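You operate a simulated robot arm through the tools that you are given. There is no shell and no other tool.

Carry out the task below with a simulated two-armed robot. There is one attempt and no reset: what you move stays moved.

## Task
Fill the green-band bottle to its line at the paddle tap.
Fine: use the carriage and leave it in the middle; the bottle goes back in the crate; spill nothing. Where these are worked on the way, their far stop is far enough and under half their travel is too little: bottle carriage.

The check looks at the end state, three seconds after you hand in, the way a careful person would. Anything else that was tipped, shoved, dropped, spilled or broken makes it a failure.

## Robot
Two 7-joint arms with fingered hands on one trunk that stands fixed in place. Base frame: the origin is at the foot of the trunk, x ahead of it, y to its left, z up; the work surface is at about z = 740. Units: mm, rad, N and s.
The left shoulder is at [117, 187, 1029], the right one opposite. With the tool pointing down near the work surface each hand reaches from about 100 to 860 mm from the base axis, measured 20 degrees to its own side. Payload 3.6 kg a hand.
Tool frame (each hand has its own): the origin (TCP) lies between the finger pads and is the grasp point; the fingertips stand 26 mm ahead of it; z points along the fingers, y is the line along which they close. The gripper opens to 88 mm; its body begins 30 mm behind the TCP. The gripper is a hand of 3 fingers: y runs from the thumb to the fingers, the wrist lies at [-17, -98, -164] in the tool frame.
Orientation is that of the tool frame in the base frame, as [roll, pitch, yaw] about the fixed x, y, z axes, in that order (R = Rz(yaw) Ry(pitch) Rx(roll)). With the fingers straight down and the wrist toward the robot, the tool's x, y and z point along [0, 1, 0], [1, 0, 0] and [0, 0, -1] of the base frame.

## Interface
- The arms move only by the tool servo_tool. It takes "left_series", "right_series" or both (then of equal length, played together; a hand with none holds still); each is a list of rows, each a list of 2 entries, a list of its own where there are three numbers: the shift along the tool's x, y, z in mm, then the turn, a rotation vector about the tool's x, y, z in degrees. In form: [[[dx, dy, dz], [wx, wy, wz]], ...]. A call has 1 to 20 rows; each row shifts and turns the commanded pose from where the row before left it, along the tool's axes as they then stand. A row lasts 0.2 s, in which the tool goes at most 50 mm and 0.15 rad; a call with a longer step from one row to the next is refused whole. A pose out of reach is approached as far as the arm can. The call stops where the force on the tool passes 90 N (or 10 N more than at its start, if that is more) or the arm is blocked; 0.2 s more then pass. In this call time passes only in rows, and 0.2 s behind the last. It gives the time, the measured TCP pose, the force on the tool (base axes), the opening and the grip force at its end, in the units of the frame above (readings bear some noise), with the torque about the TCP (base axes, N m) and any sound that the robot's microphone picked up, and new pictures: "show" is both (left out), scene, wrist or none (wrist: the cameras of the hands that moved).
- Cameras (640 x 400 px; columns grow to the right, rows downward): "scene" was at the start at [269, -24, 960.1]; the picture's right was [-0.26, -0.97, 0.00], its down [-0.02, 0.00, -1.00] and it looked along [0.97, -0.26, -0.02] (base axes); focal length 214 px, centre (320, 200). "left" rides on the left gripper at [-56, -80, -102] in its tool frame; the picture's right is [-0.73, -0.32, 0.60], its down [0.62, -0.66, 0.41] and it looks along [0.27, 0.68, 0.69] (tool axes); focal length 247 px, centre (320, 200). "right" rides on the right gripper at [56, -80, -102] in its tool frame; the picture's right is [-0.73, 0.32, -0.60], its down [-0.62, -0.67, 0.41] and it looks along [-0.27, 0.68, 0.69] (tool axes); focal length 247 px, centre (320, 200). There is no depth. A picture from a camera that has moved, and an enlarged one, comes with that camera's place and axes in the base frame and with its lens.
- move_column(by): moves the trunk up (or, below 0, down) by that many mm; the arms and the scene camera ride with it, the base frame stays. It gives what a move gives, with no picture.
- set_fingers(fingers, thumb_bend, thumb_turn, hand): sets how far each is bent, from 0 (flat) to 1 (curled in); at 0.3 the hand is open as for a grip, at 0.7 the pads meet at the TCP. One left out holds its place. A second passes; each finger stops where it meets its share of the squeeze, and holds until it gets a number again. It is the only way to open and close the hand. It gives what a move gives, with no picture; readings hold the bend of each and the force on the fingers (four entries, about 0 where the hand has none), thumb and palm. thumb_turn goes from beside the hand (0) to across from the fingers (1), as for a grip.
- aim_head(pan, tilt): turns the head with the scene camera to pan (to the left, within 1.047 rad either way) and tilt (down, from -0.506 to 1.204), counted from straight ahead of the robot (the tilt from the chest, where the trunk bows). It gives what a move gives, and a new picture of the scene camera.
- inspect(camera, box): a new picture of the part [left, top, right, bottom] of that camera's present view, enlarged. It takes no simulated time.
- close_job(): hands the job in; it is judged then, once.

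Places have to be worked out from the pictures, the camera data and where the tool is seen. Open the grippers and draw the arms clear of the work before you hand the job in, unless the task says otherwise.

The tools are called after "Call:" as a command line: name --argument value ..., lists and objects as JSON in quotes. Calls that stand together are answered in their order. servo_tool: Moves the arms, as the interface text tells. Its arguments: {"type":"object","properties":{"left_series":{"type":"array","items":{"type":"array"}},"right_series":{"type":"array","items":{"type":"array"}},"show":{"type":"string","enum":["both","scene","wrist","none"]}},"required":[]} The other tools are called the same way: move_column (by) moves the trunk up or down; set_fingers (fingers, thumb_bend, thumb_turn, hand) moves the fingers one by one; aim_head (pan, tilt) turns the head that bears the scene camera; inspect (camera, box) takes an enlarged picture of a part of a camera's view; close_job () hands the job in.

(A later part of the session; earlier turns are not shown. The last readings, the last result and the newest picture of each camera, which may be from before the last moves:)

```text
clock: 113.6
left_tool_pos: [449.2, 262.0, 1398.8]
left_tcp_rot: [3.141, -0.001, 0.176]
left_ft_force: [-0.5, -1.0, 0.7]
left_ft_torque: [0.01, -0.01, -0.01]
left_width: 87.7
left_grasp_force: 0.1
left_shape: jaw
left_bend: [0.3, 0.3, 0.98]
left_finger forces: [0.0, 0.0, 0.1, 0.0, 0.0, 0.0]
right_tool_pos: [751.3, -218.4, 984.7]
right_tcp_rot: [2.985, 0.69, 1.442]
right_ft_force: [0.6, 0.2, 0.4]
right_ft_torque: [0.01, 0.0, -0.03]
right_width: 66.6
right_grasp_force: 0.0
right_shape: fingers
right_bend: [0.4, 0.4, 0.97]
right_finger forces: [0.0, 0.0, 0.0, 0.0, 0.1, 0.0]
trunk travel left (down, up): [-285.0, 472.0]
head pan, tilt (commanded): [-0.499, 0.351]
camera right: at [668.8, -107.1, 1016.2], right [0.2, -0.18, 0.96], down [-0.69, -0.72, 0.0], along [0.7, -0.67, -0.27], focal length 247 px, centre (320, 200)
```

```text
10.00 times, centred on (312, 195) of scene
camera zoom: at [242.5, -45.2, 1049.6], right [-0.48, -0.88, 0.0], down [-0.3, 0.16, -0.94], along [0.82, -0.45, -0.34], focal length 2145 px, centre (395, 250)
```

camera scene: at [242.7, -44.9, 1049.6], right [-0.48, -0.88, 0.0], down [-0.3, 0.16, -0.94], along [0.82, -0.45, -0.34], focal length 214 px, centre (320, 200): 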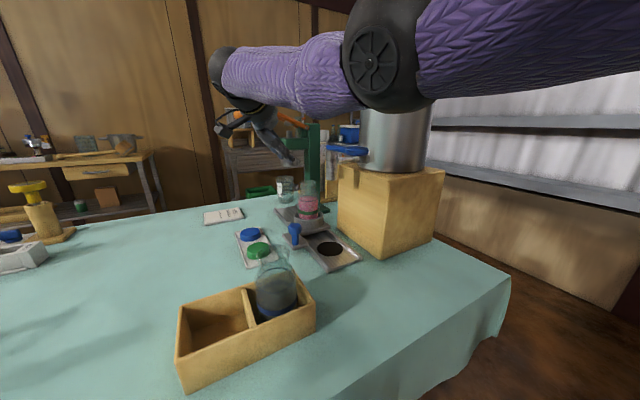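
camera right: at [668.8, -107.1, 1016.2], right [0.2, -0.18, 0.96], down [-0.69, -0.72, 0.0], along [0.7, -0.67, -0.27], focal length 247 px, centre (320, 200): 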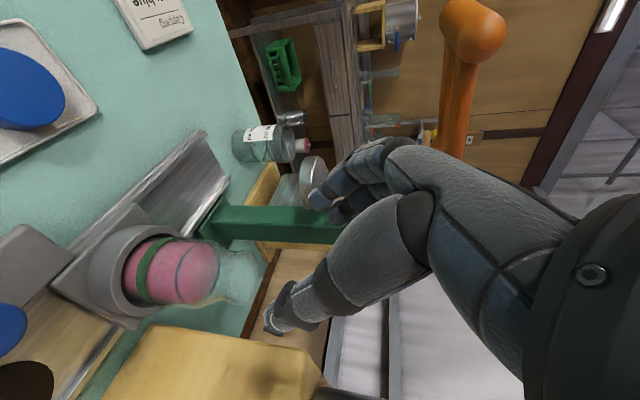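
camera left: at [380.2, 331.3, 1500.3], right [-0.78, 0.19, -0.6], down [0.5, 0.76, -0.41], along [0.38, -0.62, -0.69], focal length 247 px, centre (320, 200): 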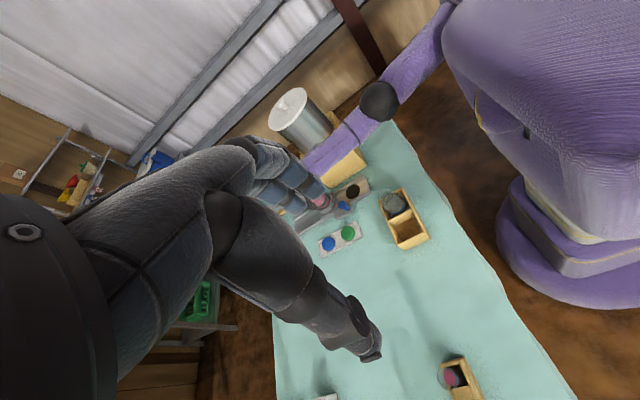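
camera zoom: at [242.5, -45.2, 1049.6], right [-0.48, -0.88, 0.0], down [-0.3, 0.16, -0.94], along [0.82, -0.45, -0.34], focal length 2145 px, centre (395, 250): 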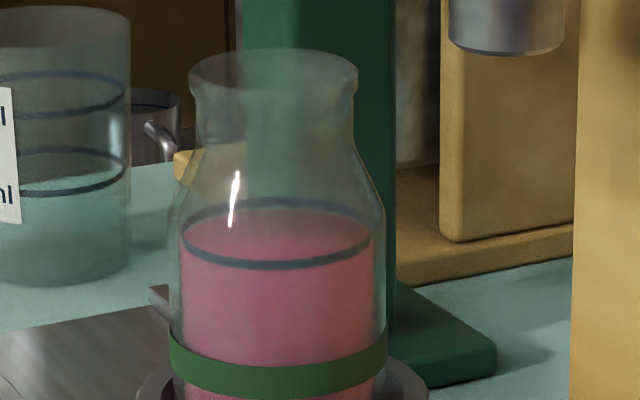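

Both views show the surface right at the line. I open slightly more and advance along the finger direction until the neck is between the pads at about (760.5, -294, 888).

Call:
set_fingers --hand "right" --fingers 0.37 --thumb_bend 0.37

Call:
servo_tool --right_series '[[[4.5, -0.3, 15], [0, 0, 0]], [[0, 0, 24], [0, 0, 0]], [[0, 0, 24], [0, 0, 0]], [[0, 0, 20], [0, 0, 0]]]' --show "none"

Call:
inspect --camera "right" --box '[60, 120, 360, 320]'

Call:
inspect --camera "left" --box '[260, 80, 420, 240]'

Call:
inspect --camera "scene" --box '[280, 140, 350, 220]'

```text
clock: 114.6
left_tool_pos: [449.1, 261.4, 1398.9]
left_tcp_rot: [-3.141, 0.0, 0.175]
left_ft_force: [0.0, -0.1, 0.4]
left_ft_torque: [-0.02, -0.03, 0.02]
left_width: 87.8
left_grasp_force: 0.1
left_shape: jaw
left_bend: [0.3, 0.3, 0.98]
left_finger forces: [0.0, 0.0, 0.0, 0.1, 0.0, 0.0]
right_tool_pos: [751.1, -219.7, 984.5]
right_tcp_rot: [2.986, 0.69, 1.445]
right_ft_force: [0.0, 0.8, -0.9]
right_ft_torque: [0.02, -0.02, 0.02]
right_width: 72.9
right_grasp_force: 0.0
right_shape: fingers
right_bend: [0.37, 0.37, 0.97]
right_finger forces: [0.0, 0.0, 0.1, 0.0, 0.1, 0.0]
trunk travel left (down, up): [-285.0, 472.0]
head pan, tilt (commanded): [-0.499, 0.351]
```

```text
clock: 115.6
left_tool_pos: [449.2, 261.2, 1398.9]
left_tcp_rot: [-3.141, 0.004, 0.176]
left_ft_force: [-0.7, 0.6, 0.5]
left_ft_torque: [0.07, -0.01, -0.02]
left_width: 88.0
left_grasp_force: 0.1
left_shape: jaw
left_bend: [0.3, 0.3, 0.98]
left_finger forces: [0.0, 0.1, 0.0, 0.1, 0.0, 0.0]
right_tool_pos: [756.1, -268.6, 917.4]
right_tcp_rot: [2.985, 0.691, 1.442]
right_ft_force: [0.4, 0.5, -0.2]
right_ft_torque: [-0.05, -0.01, 0.01]
right_width: 72.7
right_grasp_force: 0.0
right_shape: fingers
right_bend: [0.37, 0.37, 0.97]
right_finger forces: [0.1, 0.0, 0.0, 0.1, 0.1, 0.1]
trunk travel left (down, up): [-285.0, 472.0]
head pan, tilt (commanded): [-0.499, 0.351]
```

```text
2.00 times, centred on (210, 220) of right
camera zoom: at [674.6, -157.9, 949.9], right [0.2, -0.19, 0.96], down [-0.69, -0.72, 0.0], along [0.7, -0.67, -0.27], focal length 494 px, centre (540, 160)
```

zoom: 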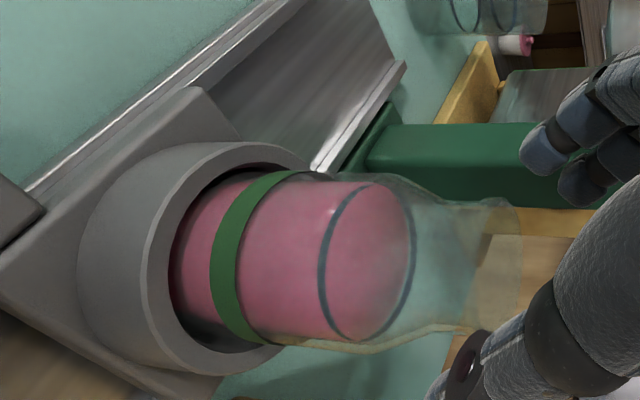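

```text
2.50 times, centred on (340, 160) of left
camera zoom: at [380.1, 330.2, 1500.6], right [-0.78, 0.18, -0.6], down [0.5, 0.76, -0.41], along [0.38, -0.62, -0.69], focal length 617 px, centre (270, 300)
```

zoom: 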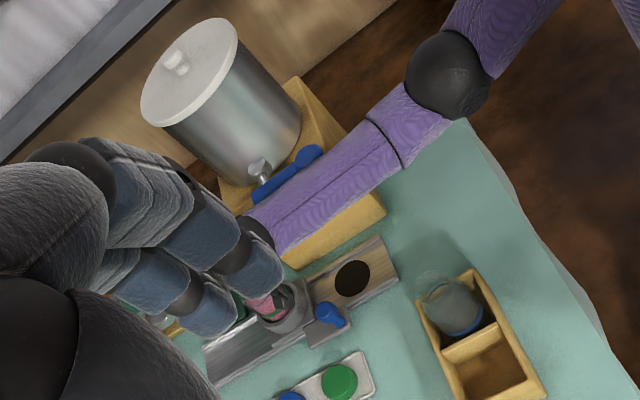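

```text
5.00 times, centred on (315, 180) of scene
camera zoom: at [242.7, -45.3, 1049.6], right [-0.48, -0.88, 0.0], down [-0.3, 0.16, -0.94], along [0.82, -0.45, -0.34], focal length 1072 px, centre (345, 300)
```

zoom: 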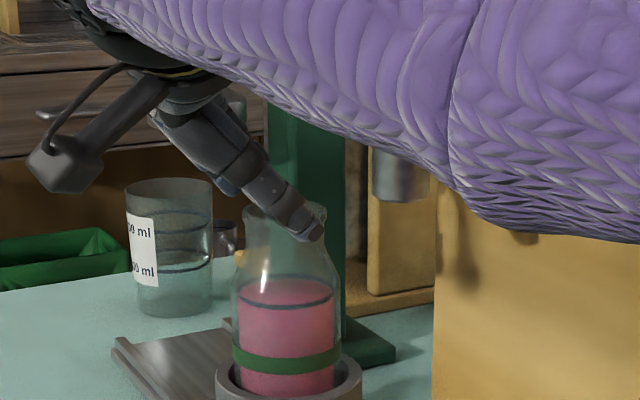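

The approach is clean on both sides of the lip. I advance the last 39 mm and close the hand.

Call:
servo_tool --right_series '[[[-0.2, 0.8, 20], [0, 0, 0]], [[-0.1, 0.8, 19], [0, 0, 0]]]' --show "none"

Call:
set_fingers --hand "right" --fingers 0.6 --thumb_bend 0.6

Call:
inspect --camera "right" --box '[60, 100, 400, 330]'

Call:
inspect --camera "scene" --box '[280, 140, 350, 220]'

```text
clock: 116.2
left_tool_pos: [449.8, 262.6, 1399.0]
left_tcp_rot: [3.141, 0.0, 0.176]
left_ft_force: [-0.3, 0.3, 0.0]
left_ft_torque: [-0.01, 0.01, 0.0]
left_width: 87.7
left_grasp_force: 0.0
left_shape: jaw
left_bend: [0.3, 0.3, 0.98]
left_finger forces: [0.0, 0.0, 0.0, 0.0, 0.0, 0.0]
right_tool_pos: [762.2, -294.8, 887.7]
right_tcp_rot: [2.982, 0.69, 1.442]
right_ft_force: [-0.4, 0.2, 1.0]
right_ft_torque: [0.01, 0.01, 0.0]
right_width: 73.1
right_grasp_force: 0.0
right_shape: fingers
right_bend: [0.37, 0.37, 0.97]
right_finger forces: [0.0, 0.0, 0.1, 0.1, 0.0, 0.0]
trunk travel left (down, up): [-285.0, 472.0]
head pan, tilt (commanded): [-0.499, 0.351]
```

```text
clock: 117.2
left_tool_pos: [449.2, 260.9, 1398.4]
left_tcp_rot: [3.141, -0.001, 0.175]
left_ft_force: [0.3, 0.3, 0.5]
left_ft_torque: [-0.01, 0.01, 0.02]
left_width: 88.0
left_grasp_force: 0.1
left_shape: jaw
left_bend: [0.3, 0.3, 0.98]
left_finger forces: [0.0, 0.0, 0.0, 0.0, 0.0, 0.0]
right_tool_pos: [761.3, -293.1, 889.0]
right_tcp_rot: [2.984, 0.69, 1.442]
right_ft_force: [-0.6, -0.9, 1.6]
right_ft_torque: [-0.02, -0.05, 0.04]
right_width: 38.9
right_grasp_force: 7.1
right_shape: fingers
right_bend: [0.55, 0.53, 0.97]
right_finger forces: [7.3, 0.0, 0.0, 0.0, 7.0, 0.0]
trunk travel left (down, up): [-285.0, 472.0]
head pan, tilt (commanded): [-0.499, 0.351]
```

```text
1.74 times, centred on (230, 215) of right
camera zoom: at [679.0, -182.4, 920.6], right [0.2, -0.18, 0.96], down [-0.69, -0.72, 0.0], along [0.7, -0.67, -0.27], focal length 430 px, centre (476, 174)
```

zoom: 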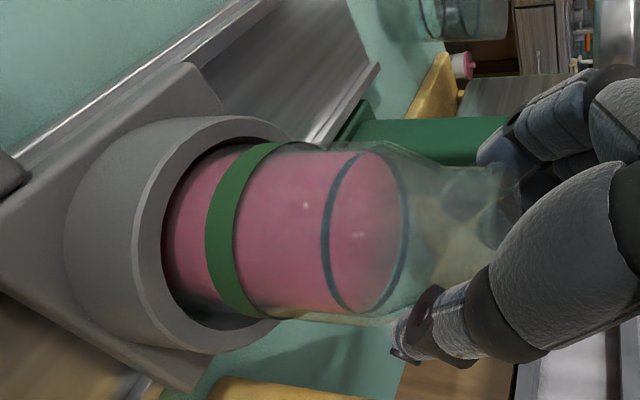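

```text
5.00 times, centred on (315, 180) of scene
camera zoom: at [242.4, -45.2, 1049.6], right [-0.48, -0.88, 0.0], down [-0.3, 0.16, -0.94], along [0.82, -0.45, -0.34], focal length 1072 px, centre (345, 300)
```

zoom: 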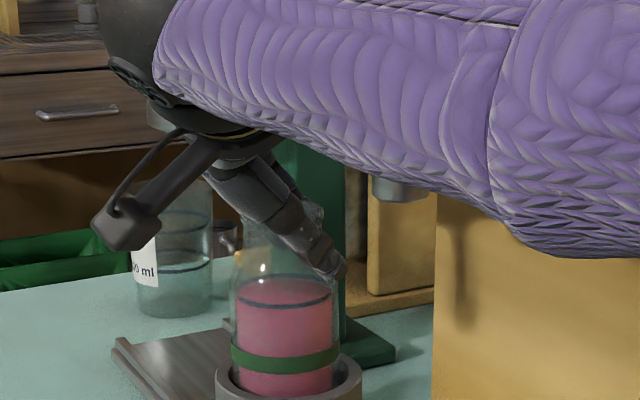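

Even contact, 39 mm width at 7 N. I squeeze more for the heavier load.

Call:
set_fingers --hand "right" --fingers 0.7 --thumb_bend 0.69

```text
clock: 118.2
left_tool_pos: [448.9, 261.4, 1399.3]
left_tcp_rot: [-3.141, 0.001, 0.176]
left_ft_force: [0.1, -0.7, 0.1]
left_ft_torque: [0.01, -0.01, 0.03]
left_width: 87.8
left_grasp_force: 0.2
left_shape: jaw
left_bend: [0.3, 0.3, 0.98]
left_finger forces: [0.0, 0.0, 0.0, 0.0, 0.1, 0.0]
right_tool_pos: [762.1, -293.3, 888.5]
right_tcp_rot: [2.985, 0.69, 1.444]
right_ft_force: [1.0, -1.1, 3.8]
right_ft_torque: [-0.09, -0.25, -0.02]
right_width: 36.7
right_grasp_force: 17.0
right_shape: fingers
right_bend: [0.58, 0.55, 0.97]
right_finger forces: [18.1, 0.1, 0.0, 0.1, 16.6, 0.0]
trunk travel left (down, up): [-285.0, 472.0]
head pan, tilt (commanded): [-0.499, 0.351]
```

Grip is 17 N. I lift slowly straight up, 8 mm first, and check the load and uprightness.

Call:
servo_tool --right_series '[[[-1.9, 0.36, -2.3], [0, 0, 0]], [[-3.2, 0.6, -3.8], [0, 0, 0]]]' --show "none"

Call:
inspect --camera "right" --box '[60, 100, 400, 330]'

Call:
inspect --camera "scene" --box '[280, 140, 350, 220]'

```text
clock: 118.8
left_tool_pos: [449.4, 260.9, 1397.8]
left_tcp_rot: [-3.14, 0.002, 0.177]
left_ft_force: [0.6, 0.0, -0.1]
left_ft_torque: [0.01, 0.01, 0.01]
left_width: 87.4
left_grasp_force: 0.0
left_shape: jaw
left_bend: [0.3, 0.3, 0.98]
left_finger forces: [0.1, 0.1, 0.0, 0.0, 0.0, 0.0]
right_tool_pos: [762.2, -292.9, 895.1]
right_tcp_rot: [2.988, 0.691, 1.444]
right_ft_force: [0.1, -0.6, -2.9]
right_ft_torque: [-0.03, -0.08, 0.02]
right_width: 36.0
right_grasp_force: 16.6
right_shape: fingers
right_bend: [0.59, 0.56, 0.97]
right_finger forces: [15.4, 0.1, 0.0, 0.0, 16.4, 0.0]
trunk travel left (down, up): [-285.0, 472.0]
head pan, tilt (commanded): [-0.499, 0.351]
```

```text
1.74 times, centred on (230, 215) of right
camera zoom: at [679.4, -182.0, 927.5], right [0.2, -0.19, 0.96], down [-0.69, -0.72, 0.01], along [0.69, -0.67, -0.27], focal length 430 px, centre (476, 174)
```

zoom: 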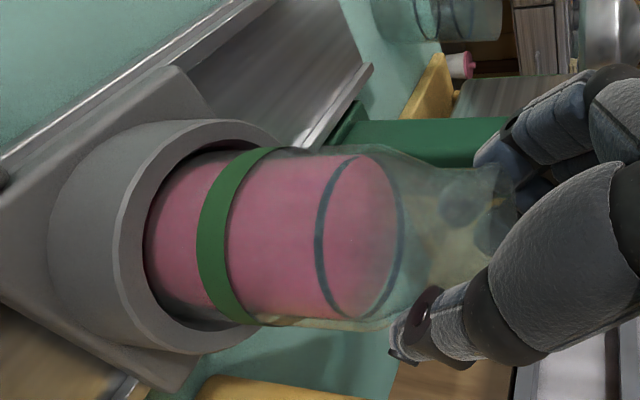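

```text
5.00 times, centred on (315, 180) of scene
camera zoom: at [242.8, -45.2, 1049.5], right [-0.48, -0.88, 0.0], down [-0.3, 0.16, -0.94], along [0.82, -0.45, -0.34], focal length 1072 px, centre (345, 300)
```

zoom: 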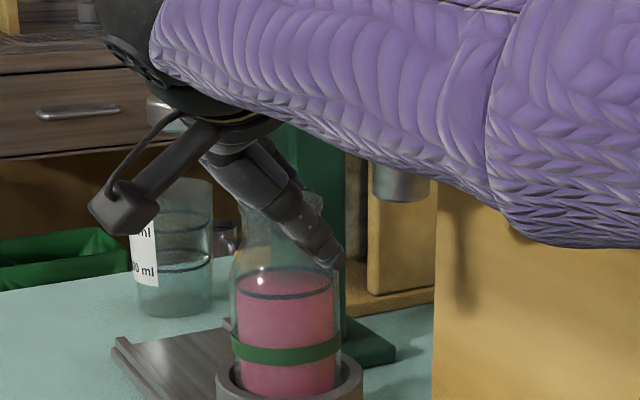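

The load is building (about 3 N) with a small settling of the pads into the neck. I lift another 8 mm and compare.

Call:
servo_tool --right_series '[[[-2.5, 0.48, -3.05], [0, 0, 0]], [[-2.5, 0.48, -3.05], [0, 0, 0]]]' --show "none"

Call:
inspect --camera "right" --box '[60, 100, 400, 330]'

Call:
inspect --camera "scene" --box '[280, 140, 350, 220]'

```text
clock: 119.4
left_tool_pos: [449.6, 261.2, 1399.5]
left_tcp_rot: [3.141, 0.002, 0.177]
left_ft_force: [-0.6, -0.9, 0.4]
left_ft_torque: [0.05, 0.02, 0.01]
left_width: 87.9
left_grasp_force: 0.1
left_shape: jaw
left_bend: [0.3, 0.3, 0.98]
left_finger forces: [0.0, 0.1, 0.0, 0.0, 0.0, 0.0]
right_tool_pos: [763.8, -293.7, 902.4]
right_tcp_rot: [2.988, 0.693, 1.444]
right_ft_force: [0.2, -0.2, -3.6]
right_ft_torque: [-0.03, 0.0, -0.06]
right_width: 36.0
right_grasp_force: 16.1
right_shape: fingers
right_bend: [0.59, 0.56, 0.97]
right_finger forces: [15.3, 0.0, 0.0, 0.0, 16.5, 0.0]
trunk travel left (down, up): [-285.0, 472.0]
head pan, tilt (commanded): [-0.499, 0.351]
```

```text
1.74 times, centred on (230, 215) of right
camera zoom: at [679.9, -182.1, 936.1], right [0.2, -0.19, 0.96], down [-0.69, -0.72, 0.0], along [0.69, -0.67, -0.27], focal length 430 px, centre (476, 174)
```

zoom: 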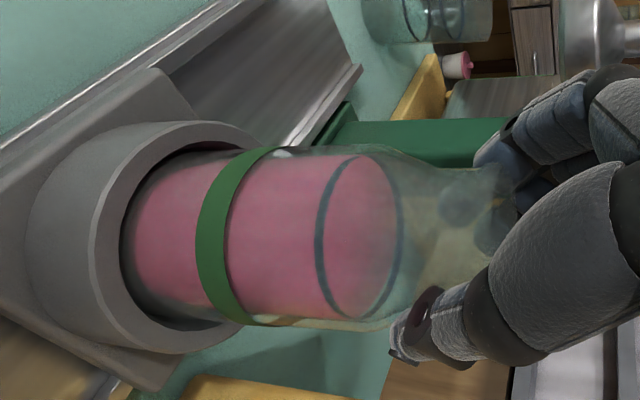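

```text
5.00 times, centred on (315, 180) of scene
camera zoom: at [242.9, -45.3, 1049.5], right [-0.48, -0.88, 0.0], down [-0.3, 0.16, -0.94], along [0.82, -0.45, -0.34], focal length 1072 px, centre (345, 300)
```

zoom: 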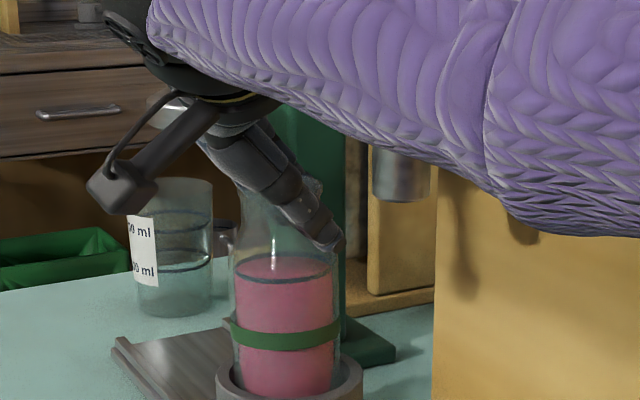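

The bottle is fully carried at 3.6 N with no further slip. I lift steadily out of the ring to travel height.

Call:
servo_tool --right_series '[[[-3.8, 0.7, -4.6], [0, 0, 0]], [[-5.1, 0.96, -6.1], [0, 0, 0]], [[-6.4, 1.2, -7.6], [0, 0, 0]], [[-7.6, 1.4, -9.15], [0, 0, 0]], [[-7.6, 1.4, -9.15], [0, 0, 0]], [[-7.6, 1.4, -9.15], [0, 0, 0]], [[-7.6, 1.4, -9.15], [0, 0, 0]], [[-7.6, 1.4, -9.15], [0, 0, 0]], [[-7.6, 1.4, -9.15], [0, 0, 0]], [[-5.1, 0.96, -6.1], [0, 0, 0]], [[-3.8, 0.7, -4.6], [0, 0, 0]]]' --show "both"

Call:
inspect --camera "scene" --box '[250, 90, 360, 230]'

```text
clock: 121.8
left_tool_pos: [449.2, 261.0, 1399.2]
left_tcp_rot: [-3.141, 0.001, 0.177]
left_ft_force: [0.2, -0.2, -0.1]
left_ft_torque: [0.01, 0.0, -0.03]
left_width: 87.9
left_grasp_force: 0.1
left_shape: jaw
left_bend: [0.3, 0.3, 0.98]
left_finger forces: [0.1, 0.0, 0.0, 0.1, 0.0, 0.0]
right_tool_pos: [762.1, -293.1, 1015.1]
right_tcp_rot: [2.987, 0.69, 1.443]
right_ft_force: [0.7, 0.5, -3.4]
right_ft_torque: [0.0, 0.01, 0.01]
right_width: 35.9
right_grasp_force: 15.5
right_shape: fingers
right_bend: [0.59, 0.56, 0.97]
right_finger forces: [15.1, 0.0, 0.1, 0.0, 16.5, 0.1]
trunk travel left (down, up): [-285.0, 472.0]
head pan, tilt (commanded): [-0.499, 0.351]
camera scene: at [242.8, -45.2, 1049.5], right [-0.48, -0.88, 0.0], down [-0.3, 0.16, -0.94], along [0.82, -0.45, -0.34], focal length 214 px, centre (320, 200)
camera right: at [680.0, -181.5, 1046.6], right [0.2, -0.18, 0.96], down [-0.69, -0.72, 0.0], along [0.7, -0.67, -0.27], focal length 247 px, centre (320, 200)
```

scene: 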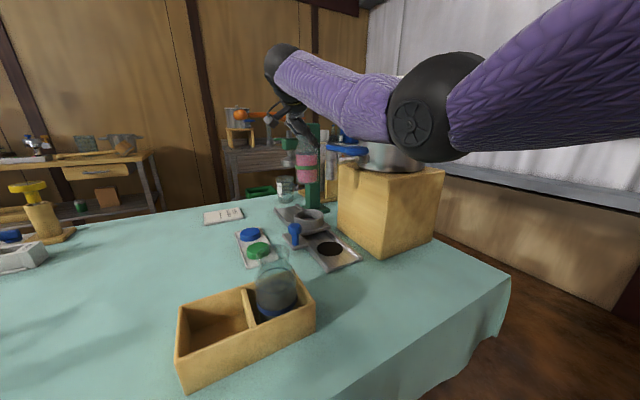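
right: 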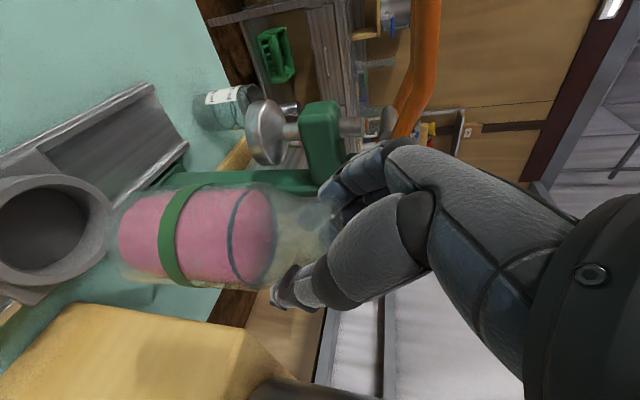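

```text
2.86 times, centred on (305, 160) of scene
camera zoom: at [242.8, -45.2, 1049.5], right [-0.48, -0.88, 0.0], down [-0.3, 0.16, -0.94], along [0.82, -0.45, -0.34], focal length 613 px, centre (363, 314)
```

zoom: 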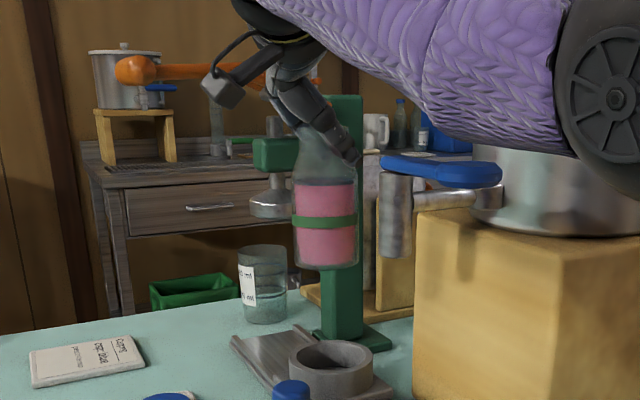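

The bottle is out of the ring and upright. I carry it smoothly back along the earlier line to above the crate's empty left compartment.

Call:
servo_tool --right_series '[[[3.3, -5.2, -4.1], [0, 0, 0]], [[6.7, -10.4, -8.2], [0, 0, 0]], [[9.16, -14.27, -11.3], [0, 0, 0]], [[9.16, -14.27, -11.3], [0, 0, 0]], [[9.16, -14.27, -11.3], [0, 0, 0]], [[9.16, -14.27, -11.3], [0, 0, 0]], [[9.16, -14.27, -11.3], [0, 0, 0]], [[9.16, -14.27, -11.3], [0, 0, 0]], [[9.16, -14.27, -11.3], [0, 0, 0]], [[6.7, -10.4, -8.2], [0, 0, 0]]]' --show "both"

```text
clock: 124.0
left_tool_pos: [449.8, 260.7, 1398.6]
left_tcp_rot: [3.141, 0.001, 0.176]
left_ft_force: [0.4, 0.3, -0.5]
left_ft_torque: [0.01, 0.0, 0.0]
left_width: 87.8
left_grasp_force: 0.0
left_shape: jaw
left_bend: [0.3, 0.3, 0.98]
left_finger forces: [0.0, 0.1, 0.1, 0.0, 0.0, 0.0]
right_tool_pos: [637.1, -162.8, 1023.7]
right_tcp_rot: [2.985, 0.69, 1.442]
right_ft_force: [0.2, -0.1, -2.6]
right_ft_torque: [-0.06, -0.01, -0.01]
right_width: 35.1
right_grasp_force: 16.3
right_shape: fingers
right_bend: [0.59, 0.56, 0.97]
right_finger forces: [15.6, 0.0, 0.0, 0.0, 17.2, 0.0]
trunk travel left (down, up): [-285.0, 472.0]
head pan, tilt (commanded): [-0.499, 0.351]
camera scene: at [242.8, -45.1, 1049.5], right [-0.48, -0.88, 0.0], down [-0.3, 0.16, -0.94], along [0.82, -0.45, -0.34], focal length 214 px, centre (320, 200)
camera right: at [555.0, -51.7, 1056.5], right [0.2, -0.18, 0.96], down [-0.69, -0.72, 0.0], along [0.7, -0.67, -0.27], focal length 247 px, centre (320, 200)
```

scene: 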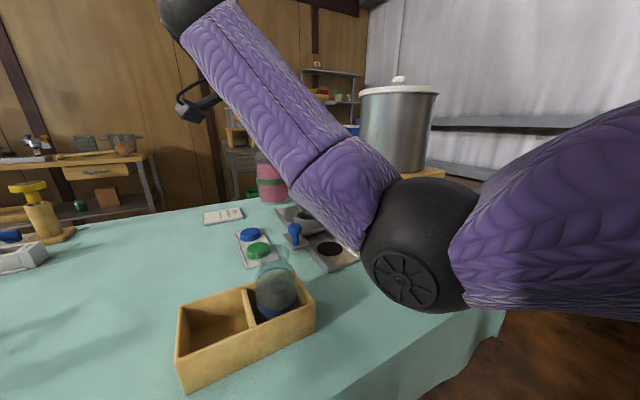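
right: 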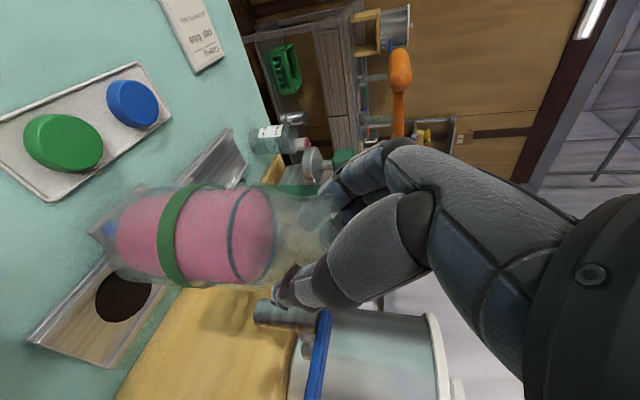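

The elbow is drifting low and inward again. I raise the trunk 50 mm so that the arm comes down from above at the crate.

Call:
move_column --by 50

Call:
servo_tool --right_series '[[[6, -6, 2], [0, 0, 0]], [[13, -12, 2], [0, 0, 0]], [[14, -14, 0], [0, 0, 0]], [[14, -14, 0], [0, 0, 0]], [[14, -14, 0], [0, 0, 0]]]' --show "both"

```text
clock: 125.0
left_tool_pos: [451.1, 261.7, 1447.1]
left_tcp_rot: [3.14, 0.002, 0.176]
left_ft_force: [-0.4, -0.8, 1.0]
left_ft_torque: [0.01, -0.01, -0.02]
left_width: 87.7
left_grasp_force: 0.2
left_shape: jaw
left_bend: [0.3, 0.3, 0.98]
left_finger forces: [0.0, 0.1, 0.0, 0.2, 0.0, 0.0]
right_tool_pos: [637.9, -163.3, 1073.1]
right_tcp_rot: [2.987, 0.691, 1.445]
right_ft_force: [0.0, 0.2, -3.6]
right_ft_torque: [-0.03, -0.04, -0.04]
right_width: 35.0
right_grasp_force: 16.4
right_shape: fingers
right_bend: [0.59, 0.56, 0.97]
right_finger forces: [15.4, 0.0, 0.1, 0.0, 17.1, 0.0]
trunk travel left (down, up): [-335.0, 422.0]
head pan, tilt (commanded): [-0.499, 0.351]
```

```text
clock: 126.2
left_tool_pos: [450.4, 261.0, 1448.8]
left_tcp_rot: [-3.141, 0.002, 0.177]
left_ft_force: [0.1, -0.7, 0.6]
left_ft_torque: [0.0, -0.03, -0.01]
left_width: 87.9
left_grasp_force: 0.1
left_shape: jaw
left_bend: [0.3, 0.3, 0.98]
left_finger forces: [0.0, 0.0, 0.0, 0.1, 0.0, 0.0]
right_tool_pos: [589.0, -125.3, 1033.2]
right_tcp_rot: [2.963, 0.693, 1.418]
right_ft_force: [-0.1, -1.0, -3.3]
right_ft_torque: [0.0, 0.0, 0.02]
right_width: 34.7
right_grasp_force: 16.4
right_shape: fingers
right_bend: [0.59, 0.56, 0.97]
right_finger forces: [16.0, 0.0, 0.0, 0.0, 17.3, 0.1]
trunk travel left (down, up): [-335.0, 422.0]
head pan, tilt (commanded): [-0.499, 0.351]
camera scene: at [235.0, -45.4, 1103.7], right [-0.48, -0.88, 0.0], down [-0.3, 0.16, -0.94], along [0.82, -0.45, -0.34], focal length 214 px, centre (320, 200)
camera right: at [507.1, -12.8, 1062.8], right [0.18, -0.18, 0.97], down [-0.7, -0.72, 0.0], along [0.69, -0.68, -0.26], focal length 247 px, centre (320, 200)
```

scene: 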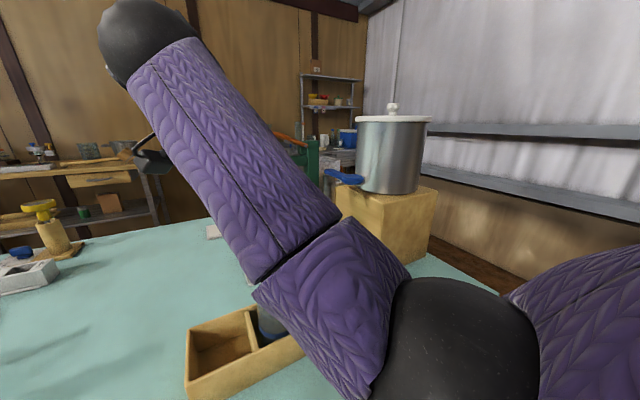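
right: 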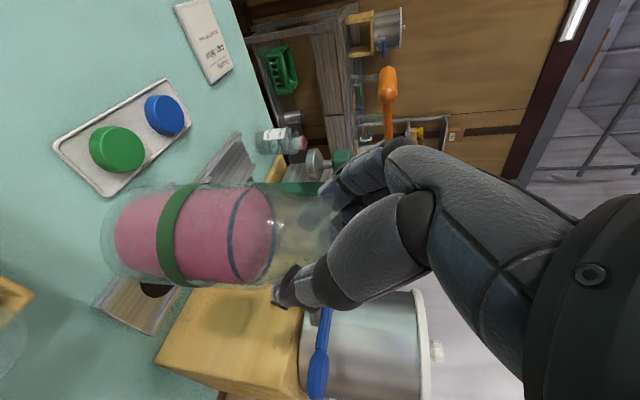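

The elbow sits close to the chest and the pose is drifting slightly again. Yawing the hand about the vertical moves the wrist to the right and lets the elbow swing outward while the bottle stays upright, so I do that here in free space.

Call:
servo_tool --right_series '[[[0, 0, 0], [-3.65, 0.75, -4.77]], [[0, 0, 0], [-3.65, 0.75, -4.77]], [[0, 0, 0], [-3.65, 0.75, -4.77]], [[0, 0, 0], [-3.65, 0.75, -4.77]], [[0, 0, 0], [0, 0, 0]]]' --show "both"

```text
clock: 127.4
left_tool_pos: [450.4, 260.3, 1448.9]
left_tcp_rot: [-3.141, 0.001, 0.176]
left_ft_force: [0.1, -0.4, 0.0]
left_ft_torque: [-0.03, 0.0, -0.03]
left_width: 87.7
left_grasp_force: 0.1
left_shape: jaw
left_bend: [0.3, 0.3, 0.98]
left_finger forces: [0.0, 0.1, 0.1, 0.0, 0.0, 0.0]
right_tool_pos: [586.7, -121.6, 1029.3]
right_tcp_rot: [2.996, 0.696, 1.869]
right_ft_force: [0.7, 0.2, -3.4]
right_ft_torque: [-0.05, -0.04, -0.01]
right_width: 34.9
right_grasp_force: 16.8
right_shape: fingers
right_bend: [0.59, 0.56, 0.97]
right_finger forces: [16.2, 0.0, 0.1, 0.0, 17.2, 0.0]
trunk travel left (down, up): [-335.0, 422.0]
head pan, tilt (commanded): [-0.499, 0.351]
camera scene: at [235.0, -45.1, 1103.7], right [-0.48, -0.88, 0.0], down [-0.3, 0.16, -0.94], along [0.82, -0.45, -0.34], focal length 214 px, centre (320, 200)
camera right: at [467.0, -52.3, 1062.3], right [0.26, -0.08, 0.96], down [-0.34, -0.94, 0.01], along [0.9, -0.33, -0.28], focal length 247 px, centre (320, 200)
```

scene: 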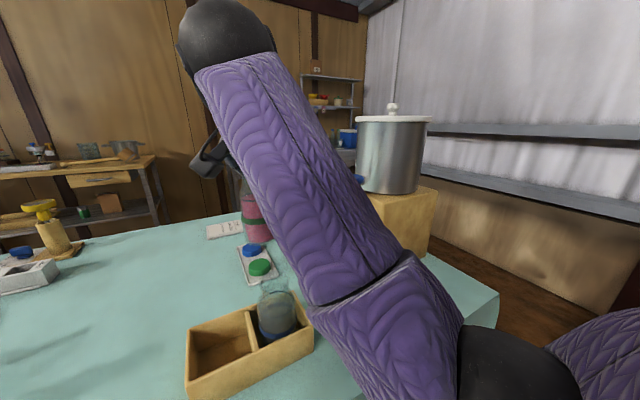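
right: 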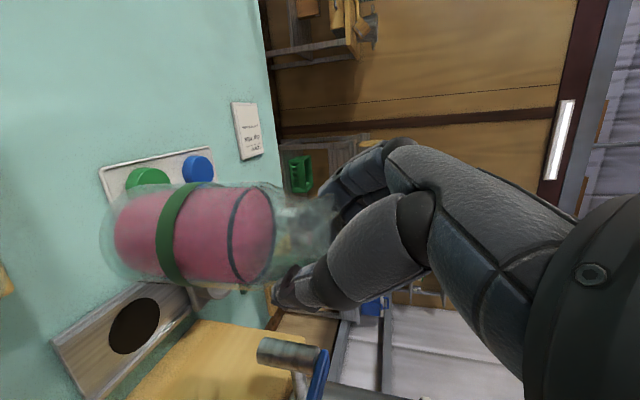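

The elbow now hangs naturally outward. I continue to above the empty left compartment at (506, -26).

Call:
servo_tool --right_series '[[[6, -2.6, -5.4], [0, 0, 0]], [[11, -4.7, -10], [0, 0, 0]], [[12, -5.2, -11], [0, 0, 0]], [[12, -5.2, -11], [0, 0, 0]], [[12, -5.2, -11], [0, 0, 0]], [[12, -5.2, -11], [0, 0, 0]], [[12, -5.2, -11], [0, 0, 0]], [[8, -3.2, -7], [0, 0, 0]], [[3.3, -1.3, -2.7], [0, 0, 0]]]' --show "both"

Call:
aim_head --pan -0.1 --tilt 0.75

```text
clock: 128.7
left_tool_pos: [450.3, 260.8, 1448.8]
left_tcp_rot: [-3.139, 0.002, 0.175]
left_ft_force: [-0.2, -0.3, -0.2]
left_ft_torque: [0.02, 0.0, 0.0]
left_width: 87.9
left_grasp_force: 0.1
left_shape: jaw
left_bend: [0.3, 0.3, 0.98]
left_finger forces: [0.0, 0.0, 0.0, 0.1, 0.0, 0.0]
right_tool_pos: [562.3, -91.6, 1083.1]
right_tcp_rot: [2.844, 0.78, 1.716]
right_ft_force: [-0.2, 0.0, -3.1]
right_ft_torque: [0.01, 0.03, 0.0]
right_width: 34.4
right_grasp_force: 16.7
right_shape: fingers
right_bend: [0.6, 0.57, 0.97]
right_finger forces: [16.4, 0.1, 0.1, 0.1, 17.3, 0.1]
trunk travel left (down, up): [-335.0, 422.0]
head pan, tilt (commanded): [-0.499, 0.351]
stopped in row 6 (right hand): the arm was blocked; the commanded pose is now the measured one
camera scene: at [235.0, -45.3, 1103.7], right [-0.48, -0.88, 0.0], down [-0.3, 0.16, -0.94], along [0.82, -0.45, -0.34], focal length 214 px, centre (320, 200)
camera right: at [442.2, -14.9, 1096.7], right [0.13, -0.03, 0.99], down [-0.39, -0.92, 0.02], along [0.91, -0.39, -0.14], focal length 247 px, centre (320, 200)
```

scene: 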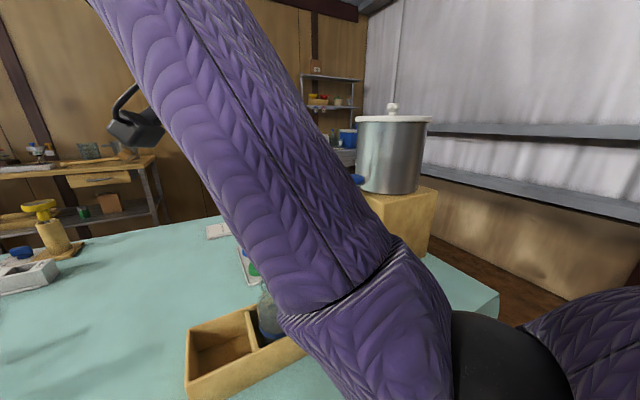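
right: 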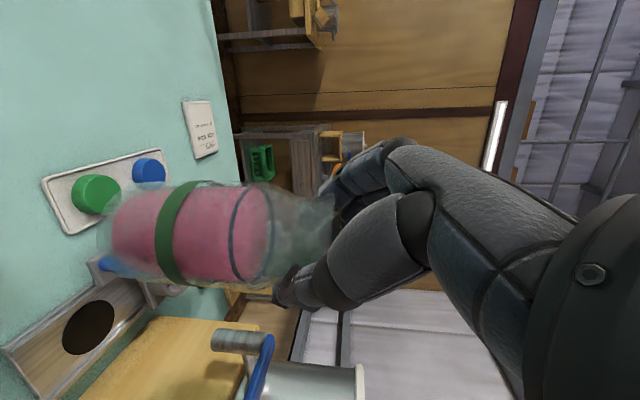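

```text
clock: 129.6
left_tool_pos: [450.6, 261.6, 1449.8]
left_tcp_rot: [3.141, 0.001, 0.177]
left_ft_force: [-0.3, -0.3, 0.0]
left_ft_torque: [0.0, 0.0, 0.03]
left_width: 88.1
left_grasp_force: 0.2
left_shape: jaw
left_bend: [0.3, 0.3, 0.98]
left_finger forces: [0.1, 0.1, 0.1, 0.1, 0.0, 0.0]
right_tool_pos: [561.6, -90.6, 1083.9]
right_tcp_rot: [2.839, 0.781, 1.712]
right_ft_force: [-0.2, -0.4, -3.1]
right_ft_torque: [0.0, 0.0, -0.03]
right_width: 34.2
right_grasp_force: 16.9
right_shape: fingers
right_bend: [0.6, 0.57, 0.97]
right_finger forces: [16.4, 0.1, 0.0, 0.1, 17.5, 0.1]
trunk travel left (down, up): [-335.0, 422.0]
head pan, tilt (commanded): [-0.099, 0.75]
camera scene: at [235.7, -8.9, 1068.1], right [-0.1, -0.99, 0.0], down [-0.68, 0.07, -0.73], along [0.73, -0.07, -0.68], focal length 214 px, centre (320, 200)
```

scene: 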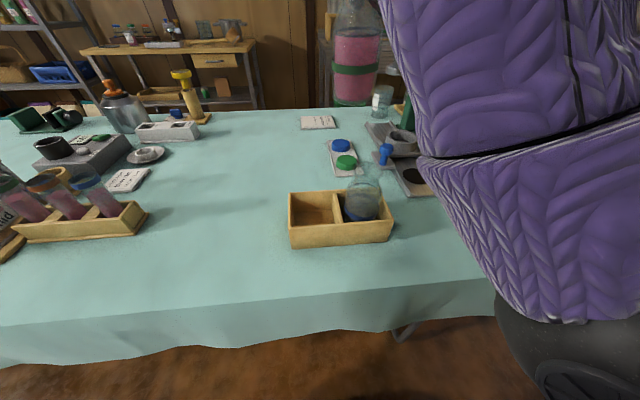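

The arm blocked again at the torso, and the bottle tilted by about 8° — no spill risk at that angle. I back the hand away to the right and restore the upright orientation first.

Call:
servo_tool --right_series '[[[-0.8, 0.4, 12], [0.77, 2.19, -1.76]], [[-0.8, 0.4, 16], [0.77, 2.19, -1.76]], [[-0.8, 0.4, 16], [0.76, 2.19, -1.77]], [[0, 0, 0], [0, 0, 0]]]' --show "both"

```text
clock: 130.6
left_tool_pos: [449.7, 261.4, 1447.9]
left_tcp_rot: [-3.14, 0.001, 0.175]
left_ft_force: [-0.1, 0.9, -0.9]
left_ft_torque: [0.03, 0.01, 0.04]
left_width: 88.0
left_grasp_force: 0.1
left_shape: jaw
left_bend: [0.3, 0.3, 0.98]
left_finger forces: [0.1, 0.0, 0.0, 0.0, 0.0, 0.0]
right_tool_pos: [578.8, -114.4, 1053.5]
right_tcp_rot: [2.987, 0.683, 1.875]
right_ft_force: [0.7, -0.4, -3.8]
right_ft_torque: [-0.01, -0.02, -0.01]
right_width: 34.2
right_grasp_force: 16.9
right_shape: fingers
right_bend: [0.6, 0.57, 0.97]
right_finger forces: [16.7, 0.0, 0.0, 0.0, 17.4, 0.0]
trunk travel left (down, up): [-335.0, 422.0]
head pan, tilt (commanded): [-0.099, 0.75]
camera scene: at [235.6, -8.7, 1068.1], right [-0.1, -1.0, 0.0], down [-0.68, 0.07, -0.73], along [0.73, -0.07, -0.68], focal length 214 px, centre (320, 200)
camera right: at [456.6, -48.6, 1087.0], right [0.26, -0.09, 0.96], down [-0.33, -0.95, 0.0], along [0.91, -0.31, -0.28], focal length 247 px, centre (320, 200)
```

scene: 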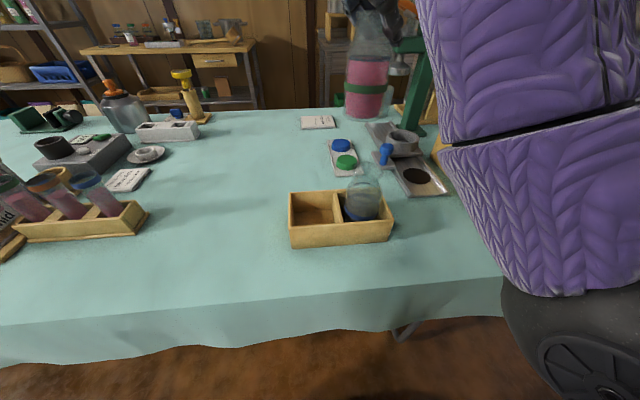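
right: 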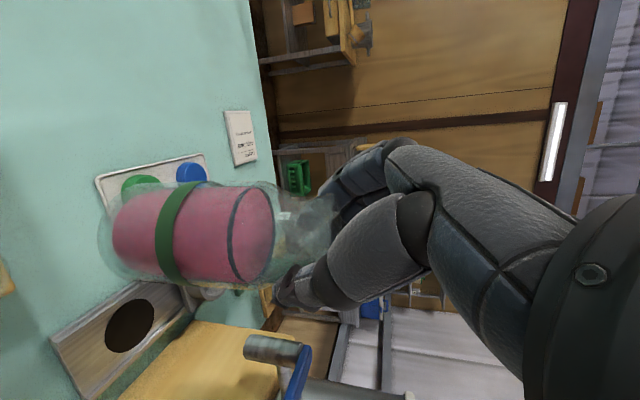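

Upright again at (579, -114, 1053). I yaw the hand another 35° so that the wrist comes round to the robot's right side and the elbow stays clear of the torso.

Call:
servo_tool --right_series '[[[0, 0, 0], [-4.42, 0.84, -5.37]], [[0, 0, 0], [-4.42, 0.84, -5.37]], [[0, 0, 0], [-4.42, 0.84, -5.37]], [[0, 0, 0], [-4.42, 0.84, -5.37]], [[0, 0, 0], [-4.42, 0.84, -5.37]], [[0, 0, 0], [0, 0, 0]]]' --show "both"

```text
clock: 131.9
left_tool_pos: [450.6, 260.9, 1448.4]
left_tcp_rot: [-3.14, 0.0, 0.177]
left_ft_force: [-0.5, -0.4, -0.1]
left_ft_torque: [0.01, -0.02, -0.02]
left_width: 88.0
left_grasp_force: 0.0
left_shape: jaw
left_bend: [0.3, 0.3, 0.98]
left_finger forces: [0.0, 0.1, 0.0, 0.0, 0.0, 0.1]
right_tool_pos: [577.7, -114.2, 1055.1]
right_tcp_rot: [2.989, 0.686, 2.487]
right_ft_force: [-0.5, 0.7, -3.4]
right_ft_torque: [0.01, -0.02, 0.01]
right_width: 33.9
right_grasp_force: 16.9
right_shape: fingers
right_bend: [0.6, 0.57, 0.97]
right_finger forces: [16.6, 0.1, 0.1, 0.0, 17.4, 0.1]
trunk travel left (down, up): [-335.0, 422.0]
head pan, tilt (commanded): [-0.099, 0.75]
camera scene: at [235.6, -8.6, 1068.1], right [-0.1, -1.0, 0.0], down [-0.68, 0.07, -0.73], along [0.73, -0.07, -0.68], focal length 214 px, centre (320, 200)
camera right: at [440.6, -129.7, 1087.2], right [0.27, 0.08, 0.96], down [0.28, -0.96, 0.0], along [0.92, 0.27, -0.28], focal length 247 px, centre (320, 200)
```

scene: 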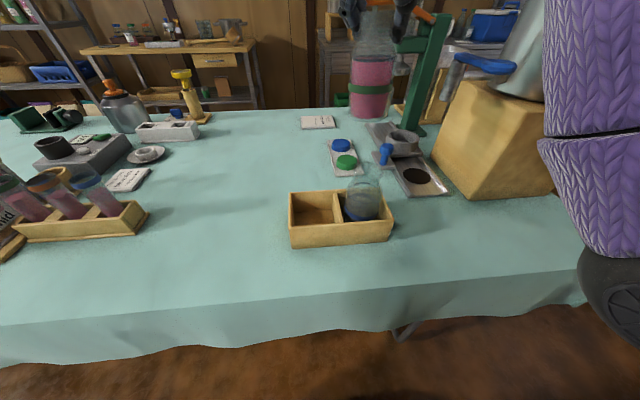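
right: 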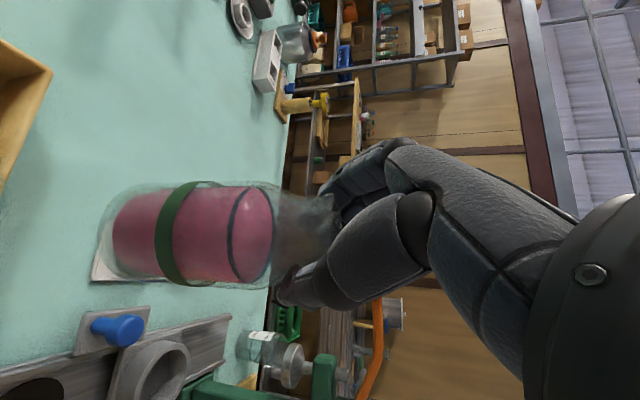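

Now the elbow is well out to the right and the pose is exact. I carry the bottle to above the left compartment.

Call:
servo_tool --right_series '[[[7, 2.6, -4], [0, 0, 0]], [[13, 4.8, -7.4], [0, 0, 0]], [[15, 5.5, -8.5], [0, 0, 0]], [[15, 5.5, -8.5], [0, 0, 0]], [[15, 5.5, -8.5], [0, 0, 0]], [[15, 5.5, -8.5], [0, 0, 0]], [[10, 3.6, -5.6], [0, 0, 0]], [[5, 1.9, -2.7], [0, 0, 0]], [[0, 0, 0], [0, 0, 0]]]' --show "both"

Call:
inspect --camera "scene" --box '[240, 60, 440, 260]'

```text
clock: 133.9
left_tool_pos: [450.2, 260.6, 1448.9]
left_tcp_rot: [3.142, 0.003, 0.176]
left_ft_force: [0.0, 0.1, 0.5]
left_ft_torque: [0.0, 0.03, 0.03]
left_width: 87.6
left_grasp_force: 0.0
left_shape: jaw
left_bend: [0.3, 0.3, 0.98]
left_finger forces: [0.0, 0.0, 0.1, 0.0, 0.1, 0.0]
right_tool_pos: [506.7, -27.4, 1038.5]
right_tcp_rot: [2.988, 0.684, 2.487]
right_ft_force: [-0.3, -1.0, -3.2]
right_ft_torque: [-0.01, 0.01, -0.01]
right_width: 34.3
right_grasp_force: 17.0
right_shape: fingers
right_bend: [0.6, 0.57, 0.97]
right_finger forces: [16.5, 0.0, 0.0, 0.0, 17.4, 0.1]
trunk travel left (down, up): [-335.0, 422.0]
head pan, tilt (commanded): [-0.099, 0.75]
camera scene: at [235.6, -8.8, 1068.1], right [-0.1, -1.0, 0.0], down [-0.68, 0.07, -0.73], along [0.73, -0.07, -0.68], focal length 214 px, centre (320, 200)
camera right: at [369.1, -41.3, 1071.8], right [0.27, 0.08, 0.96], down [0.28, -0.96, 0.0], along [0.92, 0.26, -0.28], focal length 247 px, centre (320, 200)
```

scene: 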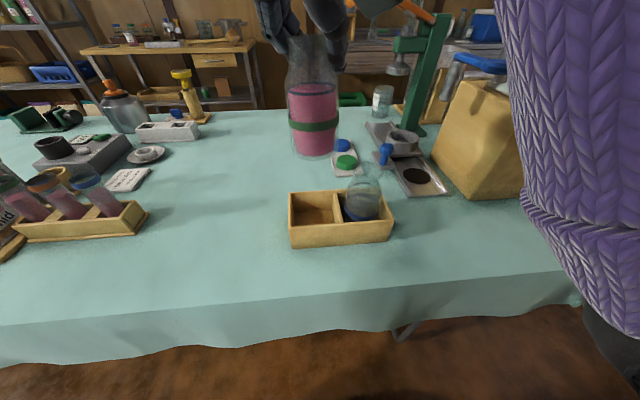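
right: 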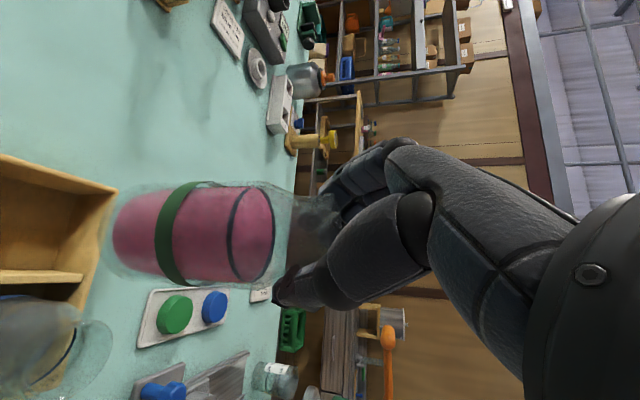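

```text
2.00 times, centred on (340, 160) of scene
camera zoom: at [235.6, -8.8, 1068.1], right [-0.1, -1.0, 0.0], down [-0.68, 0.07, -0.73], along [0.73, -0.07, -0.68], focal length 429 px, centre (280, 280)
```

zoom: 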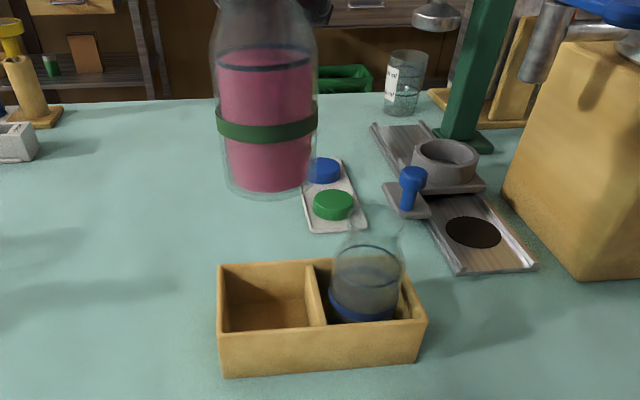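

The bottle hangs upright over the crate with a clear view. I zoom in from both cameras to locate the base relative to the compartment precisely.

Call:
inspect --camera "scene" --box '[270, 60, 410, 260]'

Call:
inspect --camera "right" --box '[0, 140, 340, 340]'

Call:
inspect --camera "left" --box '[320, 140, 480, 280]'

```text
2.00 times, centred on (340, 160) of scene
camera zoom: at [235.6, -8.8, 1068.1], right [-0.1, -1.0, 0.0], down [-0.68, 0.07, -0.73], along [0.73, -0.07, -0.68], focal length 429 px, centre (280, 280)
```

zoom: 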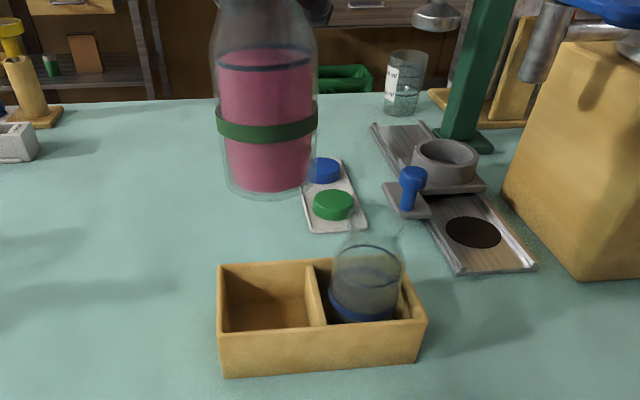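

```text
1.88 times, centred on (170, 240) of right
camera zoom: at [369.1, -41.3, 1071.8], right [0.27, 0.08, 0.96], down [0.28, -0.96, 0.0], along [0.92, 0.26, -0.28], focal length 465 px, centre (602, 125)
```

zoom: 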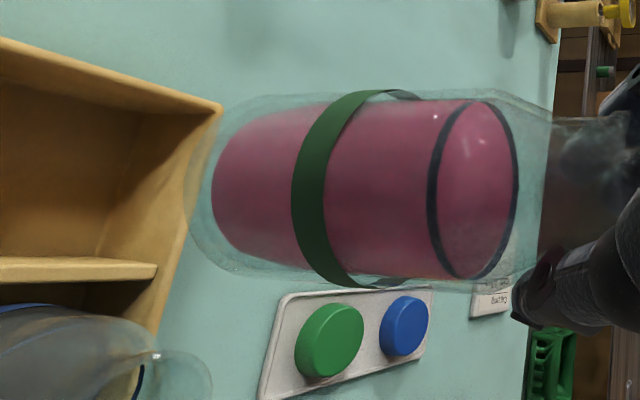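

```text
2.86 times, centred on (400, 210) of left
camera zoom: at [380.8, 330.1, 1550.3], right [-0.78, 0.18, -0.6], down [0.5, 0.76, -0.41], along [0.38, -0.62, -0.69], focal length 706 px, centre (91, 171)
```

zoom: 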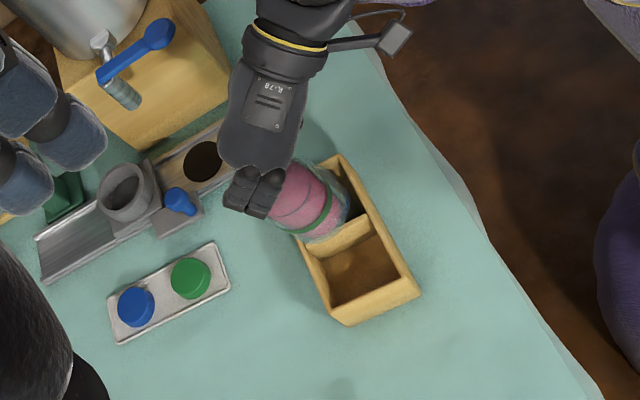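

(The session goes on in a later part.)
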